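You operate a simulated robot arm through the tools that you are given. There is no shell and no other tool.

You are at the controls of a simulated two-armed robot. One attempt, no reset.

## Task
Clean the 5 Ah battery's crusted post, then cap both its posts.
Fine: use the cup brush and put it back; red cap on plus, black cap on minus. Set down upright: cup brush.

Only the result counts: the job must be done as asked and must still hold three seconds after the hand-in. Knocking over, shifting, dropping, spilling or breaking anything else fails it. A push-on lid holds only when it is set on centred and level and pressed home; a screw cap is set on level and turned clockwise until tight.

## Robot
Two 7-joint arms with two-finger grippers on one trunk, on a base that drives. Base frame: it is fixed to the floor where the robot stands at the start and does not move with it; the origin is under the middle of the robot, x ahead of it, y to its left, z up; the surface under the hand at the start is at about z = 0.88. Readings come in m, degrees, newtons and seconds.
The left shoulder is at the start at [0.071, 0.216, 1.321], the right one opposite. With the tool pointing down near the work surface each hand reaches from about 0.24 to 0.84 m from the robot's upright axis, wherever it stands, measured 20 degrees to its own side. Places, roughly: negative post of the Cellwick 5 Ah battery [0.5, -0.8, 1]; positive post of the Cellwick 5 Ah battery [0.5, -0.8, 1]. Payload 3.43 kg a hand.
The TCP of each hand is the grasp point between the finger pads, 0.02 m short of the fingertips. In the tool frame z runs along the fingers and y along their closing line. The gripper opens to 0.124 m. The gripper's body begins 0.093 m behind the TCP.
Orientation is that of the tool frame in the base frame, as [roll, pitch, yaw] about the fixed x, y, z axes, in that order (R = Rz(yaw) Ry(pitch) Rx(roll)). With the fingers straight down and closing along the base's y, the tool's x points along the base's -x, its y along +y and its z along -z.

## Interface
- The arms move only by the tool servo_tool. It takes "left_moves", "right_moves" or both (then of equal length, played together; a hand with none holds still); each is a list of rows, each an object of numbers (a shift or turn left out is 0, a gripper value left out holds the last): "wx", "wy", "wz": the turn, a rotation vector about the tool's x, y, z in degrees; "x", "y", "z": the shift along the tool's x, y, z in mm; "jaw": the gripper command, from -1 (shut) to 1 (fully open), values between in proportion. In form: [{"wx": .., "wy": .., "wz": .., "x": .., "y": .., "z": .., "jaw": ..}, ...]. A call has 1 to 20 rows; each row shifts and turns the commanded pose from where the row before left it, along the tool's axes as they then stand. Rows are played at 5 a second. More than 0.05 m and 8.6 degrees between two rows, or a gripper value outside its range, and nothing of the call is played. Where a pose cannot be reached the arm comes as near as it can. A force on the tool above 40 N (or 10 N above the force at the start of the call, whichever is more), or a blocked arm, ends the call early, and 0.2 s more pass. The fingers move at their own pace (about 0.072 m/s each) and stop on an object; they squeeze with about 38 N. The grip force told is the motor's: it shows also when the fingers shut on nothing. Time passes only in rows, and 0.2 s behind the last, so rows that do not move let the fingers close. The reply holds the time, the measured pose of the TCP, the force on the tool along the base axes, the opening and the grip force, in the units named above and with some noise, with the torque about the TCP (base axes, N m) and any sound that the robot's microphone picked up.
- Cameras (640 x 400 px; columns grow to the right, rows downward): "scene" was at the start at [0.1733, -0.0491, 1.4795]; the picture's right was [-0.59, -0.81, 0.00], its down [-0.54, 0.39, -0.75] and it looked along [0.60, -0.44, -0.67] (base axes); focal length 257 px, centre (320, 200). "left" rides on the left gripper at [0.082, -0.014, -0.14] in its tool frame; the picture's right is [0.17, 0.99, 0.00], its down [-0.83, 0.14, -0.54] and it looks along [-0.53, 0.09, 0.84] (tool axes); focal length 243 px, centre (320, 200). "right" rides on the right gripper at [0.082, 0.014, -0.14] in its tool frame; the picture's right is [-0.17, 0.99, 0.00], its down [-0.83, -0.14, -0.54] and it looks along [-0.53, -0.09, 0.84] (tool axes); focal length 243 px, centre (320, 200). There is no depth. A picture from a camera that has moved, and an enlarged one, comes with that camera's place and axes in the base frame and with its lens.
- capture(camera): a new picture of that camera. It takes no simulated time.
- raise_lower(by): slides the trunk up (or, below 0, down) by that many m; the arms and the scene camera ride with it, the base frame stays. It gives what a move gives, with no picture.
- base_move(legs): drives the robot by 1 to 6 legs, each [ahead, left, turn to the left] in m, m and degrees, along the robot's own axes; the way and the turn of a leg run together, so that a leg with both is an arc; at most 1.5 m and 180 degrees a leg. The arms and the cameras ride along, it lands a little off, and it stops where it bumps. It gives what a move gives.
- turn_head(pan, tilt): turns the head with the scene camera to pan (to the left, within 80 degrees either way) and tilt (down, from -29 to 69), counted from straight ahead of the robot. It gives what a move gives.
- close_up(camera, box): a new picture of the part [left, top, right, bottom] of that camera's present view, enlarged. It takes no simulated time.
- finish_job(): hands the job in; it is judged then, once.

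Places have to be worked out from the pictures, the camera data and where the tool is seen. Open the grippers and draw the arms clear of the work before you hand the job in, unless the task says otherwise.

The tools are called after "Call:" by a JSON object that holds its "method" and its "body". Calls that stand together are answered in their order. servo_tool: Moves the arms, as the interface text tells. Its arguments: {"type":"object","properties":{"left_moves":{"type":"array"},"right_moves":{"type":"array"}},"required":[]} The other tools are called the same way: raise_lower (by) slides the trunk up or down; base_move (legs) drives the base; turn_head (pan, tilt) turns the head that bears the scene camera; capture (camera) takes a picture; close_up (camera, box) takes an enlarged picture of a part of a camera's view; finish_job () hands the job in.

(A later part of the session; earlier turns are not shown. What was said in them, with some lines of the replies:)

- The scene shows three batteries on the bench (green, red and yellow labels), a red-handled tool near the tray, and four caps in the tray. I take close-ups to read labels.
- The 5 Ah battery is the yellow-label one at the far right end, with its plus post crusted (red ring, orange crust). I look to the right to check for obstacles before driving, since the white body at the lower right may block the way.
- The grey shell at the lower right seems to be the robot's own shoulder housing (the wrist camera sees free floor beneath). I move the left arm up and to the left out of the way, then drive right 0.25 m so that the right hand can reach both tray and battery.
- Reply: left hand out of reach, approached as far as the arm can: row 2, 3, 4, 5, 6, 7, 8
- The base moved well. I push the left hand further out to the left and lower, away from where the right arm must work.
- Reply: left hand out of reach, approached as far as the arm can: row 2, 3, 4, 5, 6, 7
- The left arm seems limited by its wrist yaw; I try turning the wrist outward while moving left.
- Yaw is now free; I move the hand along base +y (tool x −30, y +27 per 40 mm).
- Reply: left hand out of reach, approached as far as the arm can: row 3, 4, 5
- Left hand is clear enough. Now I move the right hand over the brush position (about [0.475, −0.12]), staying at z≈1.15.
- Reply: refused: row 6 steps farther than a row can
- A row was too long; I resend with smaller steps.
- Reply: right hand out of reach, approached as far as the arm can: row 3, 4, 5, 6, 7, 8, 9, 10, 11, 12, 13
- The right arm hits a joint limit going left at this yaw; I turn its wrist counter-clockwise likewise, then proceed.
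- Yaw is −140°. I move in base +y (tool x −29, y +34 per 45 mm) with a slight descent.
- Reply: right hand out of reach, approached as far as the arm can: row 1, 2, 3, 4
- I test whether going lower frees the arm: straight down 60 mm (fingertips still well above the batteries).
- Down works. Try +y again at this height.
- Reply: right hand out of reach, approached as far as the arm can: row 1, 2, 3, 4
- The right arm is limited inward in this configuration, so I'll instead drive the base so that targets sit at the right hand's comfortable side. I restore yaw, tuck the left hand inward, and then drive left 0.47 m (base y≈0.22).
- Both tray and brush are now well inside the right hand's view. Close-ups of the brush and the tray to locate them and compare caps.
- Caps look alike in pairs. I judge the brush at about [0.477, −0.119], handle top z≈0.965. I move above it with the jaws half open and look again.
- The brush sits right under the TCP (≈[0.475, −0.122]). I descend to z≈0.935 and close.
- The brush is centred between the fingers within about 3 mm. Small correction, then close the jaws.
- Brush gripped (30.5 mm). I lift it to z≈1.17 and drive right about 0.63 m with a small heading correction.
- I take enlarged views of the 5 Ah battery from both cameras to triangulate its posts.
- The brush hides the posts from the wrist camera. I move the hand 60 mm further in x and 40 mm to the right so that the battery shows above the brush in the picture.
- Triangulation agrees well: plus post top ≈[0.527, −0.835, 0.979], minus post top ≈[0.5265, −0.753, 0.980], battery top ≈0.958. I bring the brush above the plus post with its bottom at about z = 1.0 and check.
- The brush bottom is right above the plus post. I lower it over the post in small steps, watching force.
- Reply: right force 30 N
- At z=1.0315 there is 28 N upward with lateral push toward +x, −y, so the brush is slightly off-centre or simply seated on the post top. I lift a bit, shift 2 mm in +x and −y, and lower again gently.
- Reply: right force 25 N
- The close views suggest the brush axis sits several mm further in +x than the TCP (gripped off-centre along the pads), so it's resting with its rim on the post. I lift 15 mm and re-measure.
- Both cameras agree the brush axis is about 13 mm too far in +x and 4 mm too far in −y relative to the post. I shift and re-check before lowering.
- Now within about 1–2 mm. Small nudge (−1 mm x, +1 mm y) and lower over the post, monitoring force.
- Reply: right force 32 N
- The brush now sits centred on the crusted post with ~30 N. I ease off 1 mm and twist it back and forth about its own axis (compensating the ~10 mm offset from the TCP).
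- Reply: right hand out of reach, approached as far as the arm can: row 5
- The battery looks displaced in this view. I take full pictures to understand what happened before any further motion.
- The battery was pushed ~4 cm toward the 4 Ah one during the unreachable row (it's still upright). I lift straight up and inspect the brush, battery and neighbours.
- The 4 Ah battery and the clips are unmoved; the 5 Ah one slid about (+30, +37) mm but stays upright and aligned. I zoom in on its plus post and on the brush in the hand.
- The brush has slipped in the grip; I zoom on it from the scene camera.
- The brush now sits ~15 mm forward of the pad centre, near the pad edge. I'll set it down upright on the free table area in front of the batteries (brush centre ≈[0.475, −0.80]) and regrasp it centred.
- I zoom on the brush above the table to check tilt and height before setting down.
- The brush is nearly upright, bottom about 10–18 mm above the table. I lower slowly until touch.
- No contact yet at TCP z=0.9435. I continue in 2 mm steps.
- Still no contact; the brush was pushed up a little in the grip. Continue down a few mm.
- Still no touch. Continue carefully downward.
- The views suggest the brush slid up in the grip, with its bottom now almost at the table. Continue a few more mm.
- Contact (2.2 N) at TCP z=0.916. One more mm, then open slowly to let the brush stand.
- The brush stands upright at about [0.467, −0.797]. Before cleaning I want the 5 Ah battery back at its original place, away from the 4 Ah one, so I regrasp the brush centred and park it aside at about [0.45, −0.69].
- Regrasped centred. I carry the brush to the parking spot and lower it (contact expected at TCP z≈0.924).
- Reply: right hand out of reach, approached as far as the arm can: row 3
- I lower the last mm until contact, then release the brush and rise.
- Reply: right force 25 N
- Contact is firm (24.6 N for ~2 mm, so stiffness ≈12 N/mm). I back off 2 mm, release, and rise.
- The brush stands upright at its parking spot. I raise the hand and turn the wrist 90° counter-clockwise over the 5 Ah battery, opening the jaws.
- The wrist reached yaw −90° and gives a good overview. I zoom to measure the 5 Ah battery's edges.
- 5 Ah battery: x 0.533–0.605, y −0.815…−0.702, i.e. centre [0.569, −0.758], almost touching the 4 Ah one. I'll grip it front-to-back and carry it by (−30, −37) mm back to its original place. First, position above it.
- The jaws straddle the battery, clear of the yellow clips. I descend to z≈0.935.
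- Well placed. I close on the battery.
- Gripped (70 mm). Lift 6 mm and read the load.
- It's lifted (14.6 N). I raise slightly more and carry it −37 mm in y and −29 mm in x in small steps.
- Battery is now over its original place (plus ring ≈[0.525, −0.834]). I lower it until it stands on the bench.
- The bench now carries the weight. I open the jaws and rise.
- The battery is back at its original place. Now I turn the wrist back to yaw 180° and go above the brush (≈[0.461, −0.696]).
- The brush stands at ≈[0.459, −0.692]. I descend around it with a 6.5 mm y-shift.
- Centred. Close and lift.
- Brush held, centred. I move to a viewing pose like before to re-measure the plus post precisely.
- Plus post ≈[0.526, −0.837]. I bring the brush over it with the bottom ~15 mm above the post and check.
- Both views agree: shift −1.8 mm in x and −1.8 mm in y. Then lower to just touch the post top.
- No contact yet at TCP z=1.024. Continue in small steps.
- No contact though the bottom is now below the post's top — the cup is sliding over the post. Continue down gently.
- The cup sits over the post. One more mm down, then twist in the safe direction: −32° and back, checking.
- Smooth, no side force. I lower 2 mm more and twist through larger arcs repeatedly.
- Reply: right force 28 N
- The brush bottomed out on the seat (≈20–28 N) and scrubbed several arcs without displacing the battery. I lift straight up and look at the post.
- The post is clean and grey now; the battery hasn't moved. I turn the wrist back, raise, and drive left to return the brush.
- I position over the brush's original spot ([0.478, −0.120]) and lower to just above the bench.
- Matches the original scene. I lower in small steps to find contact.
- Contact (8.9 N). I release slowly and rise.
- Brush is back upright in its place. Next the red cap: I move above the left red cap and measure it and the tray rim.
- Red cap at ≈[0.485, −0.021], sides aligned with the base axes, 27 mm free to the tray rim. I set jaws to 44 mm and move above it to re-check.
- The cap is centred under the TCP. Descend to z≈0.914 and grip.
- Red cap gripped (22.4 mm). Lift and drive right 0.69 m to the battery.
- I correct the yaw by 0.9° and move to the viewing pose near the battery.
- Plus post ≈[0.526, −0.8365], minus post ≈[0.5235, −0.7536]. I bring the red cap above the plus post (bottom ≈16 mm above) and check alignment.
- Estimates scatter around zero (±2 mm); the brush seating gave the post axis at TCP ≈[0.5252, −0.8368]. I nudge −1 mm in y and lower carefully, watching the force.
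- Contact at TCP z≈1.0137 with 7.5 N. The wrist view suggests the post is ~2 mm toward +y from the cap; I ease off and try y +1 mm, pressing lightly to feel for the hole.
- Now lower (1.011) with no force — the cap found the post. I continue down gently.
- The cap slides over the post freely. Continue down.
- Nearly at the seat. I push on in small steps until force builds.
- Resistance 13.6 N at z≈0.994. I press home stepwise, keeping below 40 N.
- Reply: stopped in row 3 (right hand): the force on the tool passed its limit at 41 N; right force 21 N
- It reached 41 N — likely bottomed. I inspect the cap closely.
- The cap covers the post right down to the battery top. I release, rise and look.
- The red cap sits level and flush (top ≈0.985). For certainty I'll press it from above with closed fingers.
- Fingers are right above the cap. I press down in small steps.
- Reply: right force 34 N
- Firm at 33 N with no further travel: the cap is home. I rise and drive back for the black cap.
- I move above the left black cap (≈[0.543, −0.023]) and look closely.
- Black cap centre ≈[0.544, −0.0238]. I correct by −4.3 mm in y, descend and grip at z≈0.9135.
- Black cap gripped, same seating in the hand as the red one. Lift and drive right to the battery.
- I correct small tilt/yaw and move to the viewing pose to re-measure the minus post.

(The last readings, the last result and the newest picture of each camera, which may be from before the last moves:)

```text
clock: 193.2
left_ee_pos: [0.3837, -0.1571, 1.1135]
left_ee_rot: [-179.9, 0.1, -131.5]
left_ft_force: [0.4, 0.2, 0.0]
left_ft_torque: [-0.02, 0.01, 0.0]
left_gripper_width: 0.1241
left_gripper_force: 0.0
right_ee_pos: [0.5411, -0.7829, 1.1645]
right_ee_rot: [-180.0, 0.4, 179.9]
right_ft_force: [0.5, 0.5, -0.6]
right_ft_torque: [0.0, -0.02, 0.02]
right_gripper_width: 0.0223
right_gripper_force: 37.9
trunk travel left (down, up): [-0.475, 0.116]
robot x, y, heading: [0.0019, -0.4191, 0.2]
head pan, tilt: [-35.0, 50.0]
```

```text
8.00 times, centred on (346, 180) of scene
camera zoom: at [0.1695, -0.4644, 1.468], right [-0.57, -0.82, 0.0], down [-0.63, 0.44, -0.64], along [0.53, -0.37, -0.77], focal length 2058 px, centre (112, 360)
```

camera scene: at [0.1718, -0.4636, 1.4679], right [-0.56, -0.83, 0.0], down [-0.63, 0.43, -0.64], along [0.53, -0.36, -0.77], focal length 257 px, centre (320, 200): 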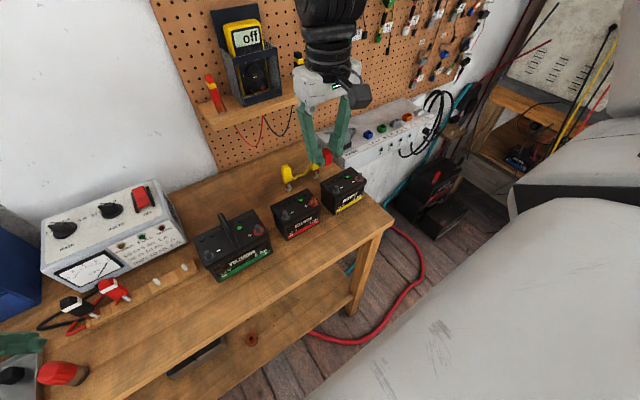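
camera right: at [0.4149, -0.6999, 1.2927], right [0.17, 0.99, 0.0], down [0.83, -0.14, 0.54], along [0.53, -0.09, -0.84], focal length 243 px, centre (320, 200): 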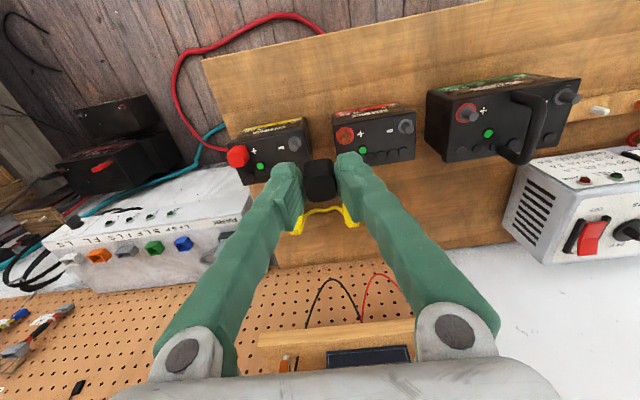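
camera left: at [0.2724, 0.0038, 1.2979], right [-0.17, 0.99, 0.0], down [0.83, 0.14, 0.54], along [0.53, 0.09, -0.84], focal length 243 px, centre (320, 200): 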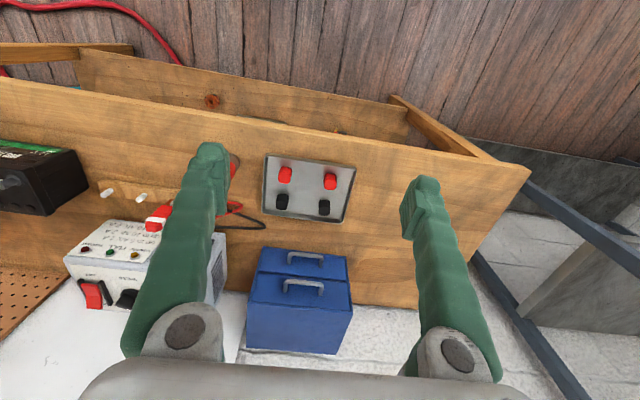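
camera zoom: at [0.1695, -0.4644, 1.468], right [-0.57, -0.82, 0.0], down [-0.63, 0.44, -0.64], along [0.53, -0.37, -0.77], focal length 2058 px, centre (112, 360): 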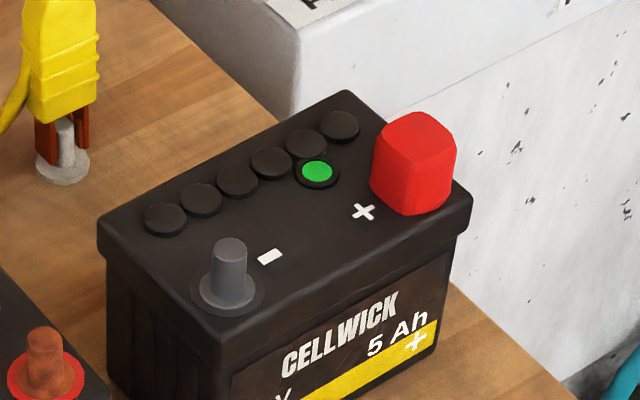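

Minus post ≈[0.524, −0.7545]. I fix the slight pitch (+0.4° about tool y) and bring the black cap above the minus post at the same hover height as before.

Call:
{"method": "servo_tool", "body": {"right_moves": [{"wy": 0.4, "x": 8, "y": 14}, {"x": 8.6, "y": 14.4}, {"z": 40}, {"z": 40}, {"z": 40}, {"z": 20}, {}]}}

Call:
{"method": "close_up", "body": {"camera": "right", "box": [270, 120, 370, 200]}}

Call:
{"method": "close_up", "body": {"camera": "scene", "box": [306, 155, 370, 195]}}

```text
clock: 194.8
left_ee_pos: [0.3837, -0.157, 1.1145]
left_ee_rot: [-179.9, 0.2, -131.5]
left_ft_force: [-0.5, -0.1, -0.5]
left_ft_torque: [-0.02, -0.01, 0.02]
left_gripper_width: 0.1241
left_gripper_force: 0.0
right_ee_pos: [0.5255, -0.7558, 1.0249]
right_ee_rot: [-180.0, 0.1, 179.9]
right_ft_force: [-0.7, -0.7, -0.9]
right_ft_torque: [-0.03, -0.01, -0.01]
right_gripper_width: 0.0223
right_gripper_force: 37.6
trunk travel left (down, up): [-0.475, 0.116]
robot x, y, heading: [0.0035, -0.4232, 0.1]
head pan, tilt: [-35.0, 50.0]
```

```text
5.00 times, centred on (320, 160) of right
camera zoom: at [0.4439, -0.7411, 1.1637], right [0.17, 0.99, 0.0], down [0.83, -0.14, 0.54], along [0.53, -0.09, -0.84], focal length 1213 px, centre (320, 400)
```

zoom: 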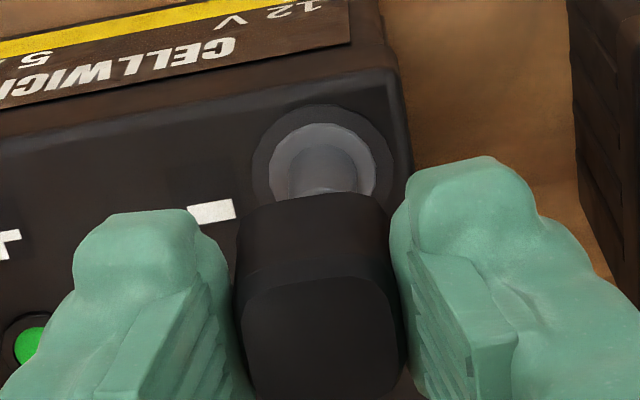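

```text
10.00 times, centred on (338, 175) of scene
camera zoom: at [0.1694, -0.465, 1.468], right [-0.57, -0.82, 0.0], down [-0.63, 0.44, -0.64], along [0.53, -0.37, -0.77], focal length 2573 px, centre (140, 450)
```

zoom: 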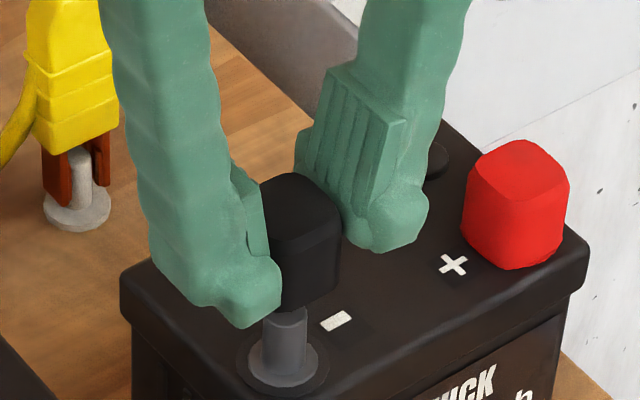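

By comparison with the successful red-cap alignment, the minus post is about 2.9 mm toward −x and 0.8 mm toward +y. I correct and lower to the expected contact height.

Call:
{"method": "servo_tool", "body": {"right_moves": [{"x": 2.9, "y": 0.8}, {"z": 5}, {"z": 4}, {"z": 2}, {}]}}

Call:
{"method": "close_up", "body": {"camera": "right", "box": [270, 120, 370, 200]}}

```text
clock: 196.0
left_ee_pos: [0.3837, -0.1559, 1.1136]
left_ee_rot: [-180.0, 0.1, -131.4]
left_ft_force: [-0.1, 0.3, -0.5]
left_ft_torque: [0.04, 0.02, 0.04]
left_gripper_width: 0.124
left_gripper_force: 0.0
right_ee_pos: [0.5218, -0.7553, 1.0126]
right_ee_rot: [180.0, 0.0, 179.9]
right_ft_force: [0.0, 0.1, -0.1]
right_ft_torque: [-0.02, -0.01, -0.03]
right_gripper_width: 0.0225
right_gripper_force: 38.2
trunk travel left (down, up): [-0.475, 0.116]
robot x, y, heading: [0.0011, -0.4196, 0.3]
head pan, tilt: [-35.0, 50.0]
```

```text
5.00 times, centred on (320, 160) of right
camera zoom: at [0.4405, -0.7412, 1.1522], right [0.17, 0.99, 0.0], down [0.83, -0.14, 0.54], along [0.53, -0.09, -0.84], focal length 1213 px, centre (320, 400)
```

zoom: 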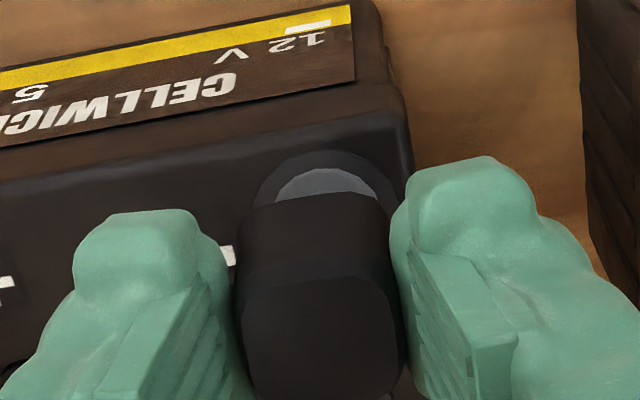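

No contact force at z=1.0126, alignment looks right. Continue down.

Call:
{"method": "servo_tool", "body": {"right_moves": [{"z": 2}, {"z": 2}, {}]}}

```text
clock: 196.8
left_ee_pos: [0.3836, -0.1564, 1.1146]
left_ee_rot: [-179.9, 0.1, -131.5]
left_ft_force: [0.1, 1.0, -0.1]
left_ft_torque: [-0.04, -0.02, -0.01]
left_gripper_width: 0.124
left_gripper_force: 0.0
right_ee_pos: [0.5226, -0.7543, 1.0093]
right_ee_rot: [-179.9, -0.1, 179.9]
right_ft_force: [-0.3, 1.0, -0.6]
right_ft_torque: [0.01, 0.02, 0.02]
right_gripper_width: 0.0225
right_gripper_force: 37.9
trunk travel left (down, up): [-0.475, 0.116]
robot x, y, heading: [0.0005, -0.4231, 0.5]
head pan, tilt: [-35.0, 50.0]
```

Call:
{"method": "servo_tool", "body": {"right_moves": [{"z": 3}, {"z": 3}, {}]}}

Call:
{"method": "close_up", "body": {"camera": "scene", "box": [306, 155, 370, 195]}}

```text
clock: 197.6
left_ee_pos: [0.384, -0.1553, 1.1156]
left_ee_rot: [-179.9, 0.2, -131.5]
left_ft_force: [-0.1, -1.1, 0.8]
left_ft_torque: [-0.02, 0.01, 0.01]
left_gripper_width: 0.124
left_gripper_force: 0.1
right_ee_pos: [0.5215, -0.7553, 1.0034]
right_ee_rot: [179.9, 0.1, 179.9]
right_ft_force: [-0.5, -1.4, 0.7]
right_ft_torque: [-0.01, 0.02, 0.03]
right_gripper_width: 0.0223
right_gripper_force: 38.3
trunk travel left (down, up): [-0.475, 0.116]
robot x, y, heading: [0.0047, -0.4225, 0.4]
head pan, tilt: [-35.0, 50.0]
```

```text
10.00 times, centred on (338, 175) of scene
camera zoom: at [0.1697, -0.465, 1.4679], right [-0.57, -0.82, 0.0], down [-0.63, 0.44, -0.64], along [0.53, -0.37, -0.77], focal length 2573 px, centre (140, 450)
```

zoom: 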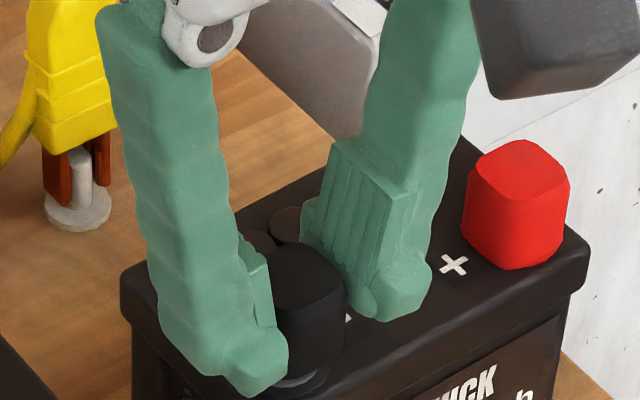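

The cap slides over the minus post without force. Continue to the seat.

Call:
{"method": "servo_tool", "body": {"right_moves": [{"z": 3}, {"z": 3}, {"z": 1}, {}]}}

```text
clock: 198.6
left_ee_pos: [0.3845, -0.1556, 1.1133]
left_ee_rot: [-179.9, 0.0, -131.5]
left_ft_force: [-0.4, 0.6, 0.4]
left_ft_torque: [0.0, 0.0, 0.01]
left_gripper_width: 0.124
left_gripper_force: 0.1
right_ee_pos: [0.5208, -0.7564, 0.9953]
right_ee_rot: [180.0, -0.1, 180.0]
right_ft_force: [-0.3, -0.4, 0.0]
right_ft_torque: [-0.04, -0.04, 0.01]
right_gripper_width: 0.0224
right_gripper_force: 38.2
trunk travel left (down, up): [-0.475, 0.116]
robot x, y, heading: [0.0, -0.4234, 0.4]
head pan, tilt: [-35.0, 50.0]
```

Call:
{"method": "servo_tool", "body": {"right_moves": [{"z": 2}, {"z": 1.5}, {}]}}

```text
clock: 199.4
left_ee_pos: [0.384, -0.156, 1.1144]
left_ee_rot: [-179.9, 0.1, -131.5]
left_ft_force: [-1.3, 0.3, -0.6]
left_ft_torque: [0.0, -0.02, 0.03]
left_gripper_width: 0.1241
left_gripper_force: 0.0
right_ee_pos: [0.5225, -0.7569, 0.9918]
right_ee_rot: [-180.0, 0.2, 179.8]
right_ft_force: [-0.8, -2.5, 10.0]
right_ft_torque: [0.01, 0.0, 0.0]
right_gripper_width: 0.0223
right_gripper_force: 38.3
trunk travel left (down, up): [-0.475, 0.116]
robot x, y, heading: [0.0015, -0.4259, 0.2]
head pan, tilt: [-35.0, 50.0]
```

Resistance starts (10 N). Press home to ~30 N.

Call:
{"method": "servo_tool", "body": {"right_moves": [{"z": 0.8}, {"z": 0.8}, {}]}}

```text
clock: 200.2
left_ee_pos: [0.3818, -0.156, 1.1151]
left_ee_rot: [-179.8, 0.1, -131.5]
left_ft_force: [-0.6, 0.9, -0.6]
left_ft_torque: [0.02, -0.03, 0.0]
left_gripper_width: 0.1243
left_gripper_force: 0.0
right_ee_pos: [0.5202, -0.7554, 0.9932]
right_ee_rot: [-180.0, 0.2, 179.9]
right_ft_force: [0.1, -4.8, 28.0]
right_ft_torque: [-0.05, -0.03, 0.0]
right_gripper_width: 0.0223
right_gripper_force: 37.7
trunk travel left (down, up): [-0.475, 0.116]
robot x, y, heading: [0.0007, -0.4225, 0.4]
head pan, tilt: [-35.0, 50.0]
```

28 N with no more travel. I release, rise, and inspect.

Call:
{"method": "servo_tool", "body": {"right_moves": [{"z": -1.5}, {"jaw": -0.4}, {"jaw": -0.2}, {}, {"z": -20}, {"z": -30}, {"z": -30}, {"z": -30}, {"jaw": -1}, {}, {}]}}

Call:
{"method": "close_up", "body": {"camera": "scene", "box": [306, 150, 386, 200]}}

Call:
{"method": "close_up", "body": {"camera": "right", "box": [220, 70, 420, 195]}}

```text
clock: 202.6
left_ee_pos: [0.3841, -0.1566, 1.1134]
left_ee_rot: [-179.9, 0.1, -131.5]
left_ft_force: [-0.1, -0.3, -0.2]
left_ft_torque: [-0.02, 0.02, 0.0]
left_gripper_width: 0.1237
left_gripper_force: 0.0
right_ee_pos: [0.5219, -0.7556, 1.103]
right_ee_rot: [-180.0, -0.1, -180.0]
right_ft_force: [0.5, -0.1, -0.1]
right_ft_torque: [0.01, 0.02, 0.0]
right_gripper_width: 0.0001
right_gripper_force: 34.3
trunk travel left (down, up): [-0.475, 0.116]
robot x, y, heading: [-0.0026, -0.4227, 0.3]
head pan, tilt: [-35.0, 50.0]
```

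```text
8.00 times, centred on (346, 175) of scene
camera zoom: at [0.1694, -0.4649, 1.468], right [-0.57, -0.82, 0.0], down [-0.63, 0.44, -0.64], along [0.53, -0.37, -0.77], focal length 2058 px, centre (112, 400)
```

zoom: 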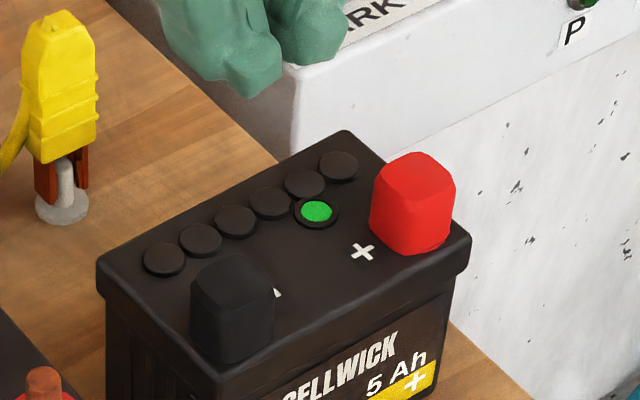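

```text
3.20 times, centred on (320, 132) of right
camera zoom: at [0.4392, -0.7414, 1.2418], right [0.17, 0.99, 0.0], down [0.83, -0.14, 0.54], along [0.53, -0.09, -0.84], focal length 776 px, centre (320, 416)
```

zoom: 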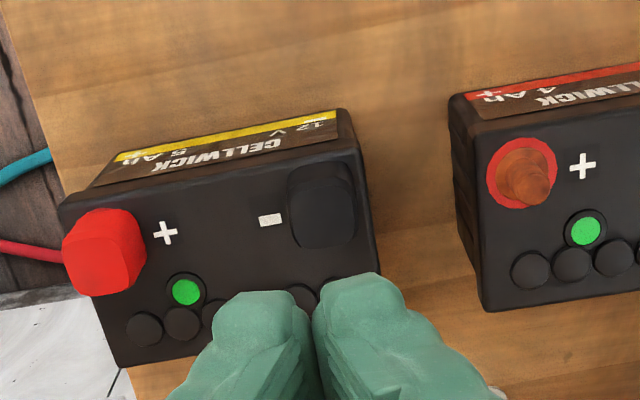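

Both caps are on and level. Same final press on the black cap with closed fingers.

Call:
{"method": "servo_tool", "body": {"right_moves": [{"z": 40}, {"z": 40}, {"z": 12}, {"z": 5}, {}]}}

```text
clock: 203.8
left_ee_pos: [0.3846, -0.1576, 1.1149]
left_ee_rot: [-179.8, 0.1, -131.5]
left_ft_force: [-0.1, 0.2, -0.1]
left_ft_torque: [0.0, -0.01, 0.0]
left_gripper_width: 0.1241
left_gripper_force: 0.0
right_ee_pos: [0.522, -0.7562, 1.0041]
right_ee_rot: [-179.9, -0.1, 179.8]
right_ft_force: [-0.3, -0.3, 1.4]
right_ft_torque: [0.0, 0.06, -0.01]
right_gripper_width: 0.0059
right_gripper_force: 34.4
trunk travel left (down, up): [-0.475, 0.116]
robot x, y, heading: [-0.0001, -0.4219, 0.4]
head pan, tilt: [-35.0, 50.0]
```

Touching at z≈1.004 — the same height as the red cap. Press.

Call:
{"method": "servo_tool", "body": {"right_moves": [{"z": 1}, {"z": 1}, {"z": 0.6}, {}]}}

```text
clock: 204.8
left_ee_pos: [0.3828, -0.1562, 1.1149]
left_ee_rot: [-179.7, 0.1, -131.6]
left_ft_force: [0.6, -0.1, -0.5]
left_ft_torque: [0.0, 0.03, 0.0]
left_gripper_width: 0.1239
left_gripper_force: 0.1
right_ee_pos: [0.5221, -0.7554, 1.0037]
right_ee_rot: [-179.9, 0.3, 179.9]
right_ft_force: [0.6, -1.7, 19.1]
right_ft_torque: [-0.06, -0.01, 0.0]
right_gripper_width: 0.0061
right_gripper_force: 34.6
trunk travel left (down, up): [-0.475, 0.116]
robot x, y, heading: [-0.0013, -0.4226, 0.3]
head pan, tilt: [-35.0, 50.0]
```

Call:
{"method": "servo_tool", "body": {"right_moves": [{"z": 1}, {"z": 0.3}, {}]}}

```text
clock: 205.6
left_ee_pos: [0.3815, -0.1559, 1.1151]
left_ee_rot: [-179.8, 0.1, -131.5]
left_ft_force: [-0.3, 0.6, 0.6]
left_ft_torque: [0.01, 0.03, 0.01]
left_gripper_width: 0.124
left_gripper_force: 0.0
right_ee_pos: [0.5207, -0.7552, 1.0046]
right_ee_rot: [-180.0, 0.4, 179.7]
right_ft_force: [3.4, -5.7, 37.9]
right_ft_torque: [-0.12, -0.04, 0.02]
right_gripper_width: 0.006
right_gripper_force: 34.9
trunk travel left (down, up): [-0.475, 0.116]
robot x, y, heading: [0.0007, -0.4229, 0.4]
head pan, tilt: [-35.0, 50.0]
```

Firm at 38 N without travel: both caps home. I rise, open the gripper, and draw the arm back clear, then check everything.

Call:
{"method": "servo_tool", "body": {"right_moves": [{"z": -3}, {"z": -20}, {"z": -40}, {"z": -45}, {"z": -45}, {"x": 40, "jaw": 1}, {"x": 40}, {"x": 40}, {}, {}]}}

Call:
{"method": "capture", "body": {"camera": "scene"}}

Call:
{"method": "close_up", "body": {"camera": "scene", "box": [250, 140, 410, 240]}}

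Call:
{"method": "turn_head", "body": {"pan": 5, "tilt": 50}}

Call:
{"method": "capture", "body": {"camera": "scene"}}

```text
clock: 207.8
left_ee_pos: [0.3845, -0.1565, 1.1156]
left_ee_rot: [-179.9, 0.1, -131.5]
left_ft_force: [0.6, -0.4, -0.3]
left_ft_torque: [-0.02, -0.02, -0.02]
left_gripper_width: 0.1238
left_gripper_force: 0.2
right_ee_pos: [0.403, -0.7541, 1.1544]
right_ee_rot: [-180.0, 0.0, 179.7]
right_ft_force: [-0.3, -0.8, 0.2]
right_ft_torque: [-0.02, 0.0, -0.01]
right_gripper_width: 0.1239
right_gripper_force: 0.1
trunk travel left (down, up): [-0.475, 0.116]
robot x, y, heading: [0.0017, -0.4192, 0.4]
head pan, tilt: [-35.0, 50.0]
```

```text
taken
camera scene: at [0.17, -0.465, 1.4679], right [-0.57, -0.82, 0.0], down [-0.63, 0.44, -0.64], along [0.53, -0.37, -0.77], focal length 257 px, centre (320, 200)
```

scene: 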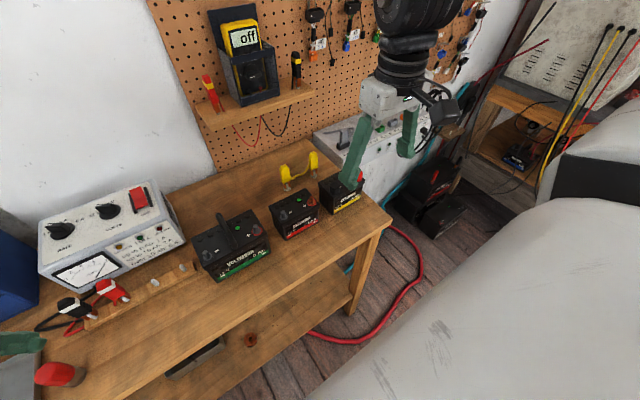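

```text
4.00 times, centred on (330, 190) of scene
camera zoom: at [0.17, -0.465, 1.4679], right [-0.57, -0.82, 0.0], down [-0.63, 0.44, -0.64], along [0.53, -0.37, -0.77], focal length 1029 px, centre (280, 240)
```

zoom: 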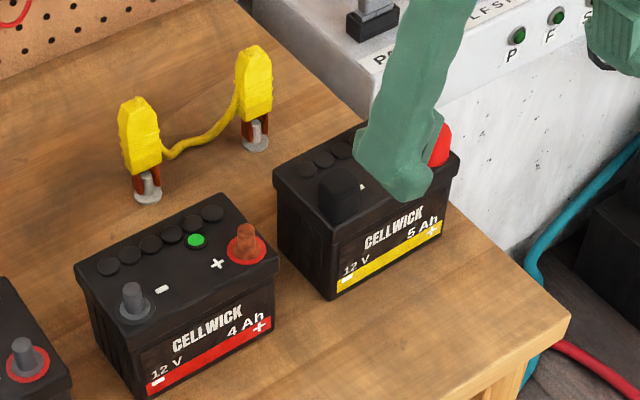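

```text
clock: 208.9
left_ee_pos: [0.3837, -0.157, 1.1152]
left_ee_rot: [180.0, 0.1, -131.6]
left_ft_force: [-0.2, -0.6, -0.5]
left_ft_torque: [-0.03, 0.01, 0.0]
left_gripper_width: 0.124
left_gripper_force: 0.1
right_ee_pos: [0.4022, -0.7551, 1.1539]
right_ee_rot: [-180.0, 0.1, 179.9]
right_ft_force: [0.3, -0.4, 0.2]
right_ft_torque: [0.0, 0.0, -0.01]
right_gripper_width: 0.124
right_gripper_force: 0.0
trunk travel left (down, up): [-0.475, 0.116]
robot x, y, heading: [-0.0007, -0.4177, 0.5]
head pan, tilt: [5.0, 50.0]
```

```text
taken
camera scene: at [0.1832, -0.4142, 1.4679], right [0.09, -1.0, 0.0], down [-0.76, -0.07, -0.64], along [0.64, 0.06, -0.77], focal length 257 px, centre (320, 200)
```

scene: 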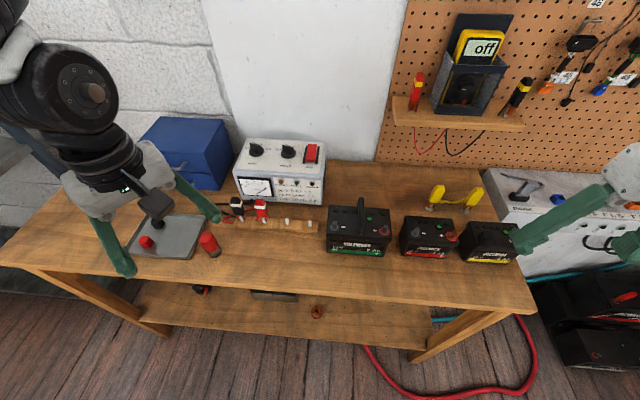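

Brush stands upright at its place, both caps are on the 5 Ah battery, and the neighbours are undisturbed; both grippers are open and clear. I hand in the job.

Call:
{"method": "close_up", "body": {"camera": "scene", "box": [120, 190, 280, 290]}}

Call:
{"method": "finish_job", "body": {}}

```text
4.00 times, centred on (200, 240) of scene
camera zoom: at [0.1832, -0.4142, 1.4679], right [0.09, -1.0, 0.0], down [-0.76, -0.07, -0.64], along [0.64, 0.06, -0.77], focal length 1029 px, centre (800, 40)
```

zoom: 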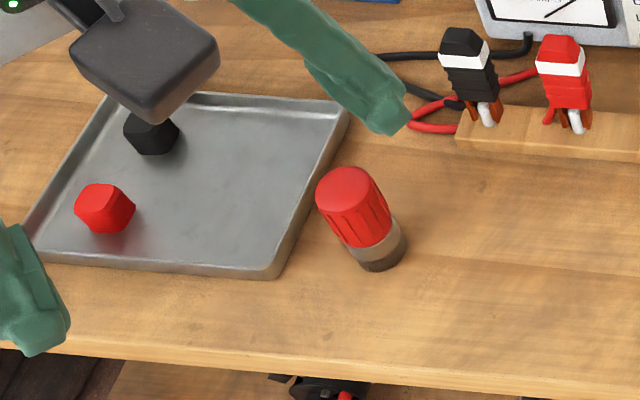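

```text
The job is handed in.
```

The 5 Ah battery's plus post is brushed clean, and the red cap is on plus and the black cap on minus. I've handed the job in; the result hasn't been reported back to me.

- **Battery got shoved during cleaning:** on my first try at brushing, the arm hit a joint limit and pushed the battery about 4–5 cm, until it was almost touching the 4 Ah battery. I lifted it back to within a few millimetres of where it started. It stayed upright, and in the pictures the 4 Ah battery and the yellow clips hadn't moved.
- **Caps:** both sit level. I pressed each one from above, at 33 N for red and 38 N for black, and neither moved any further.
- **Brush:** it is back at its original spot beside the tray, standing upright.
- **Arms:** both grippers are open and clear of the bench items.
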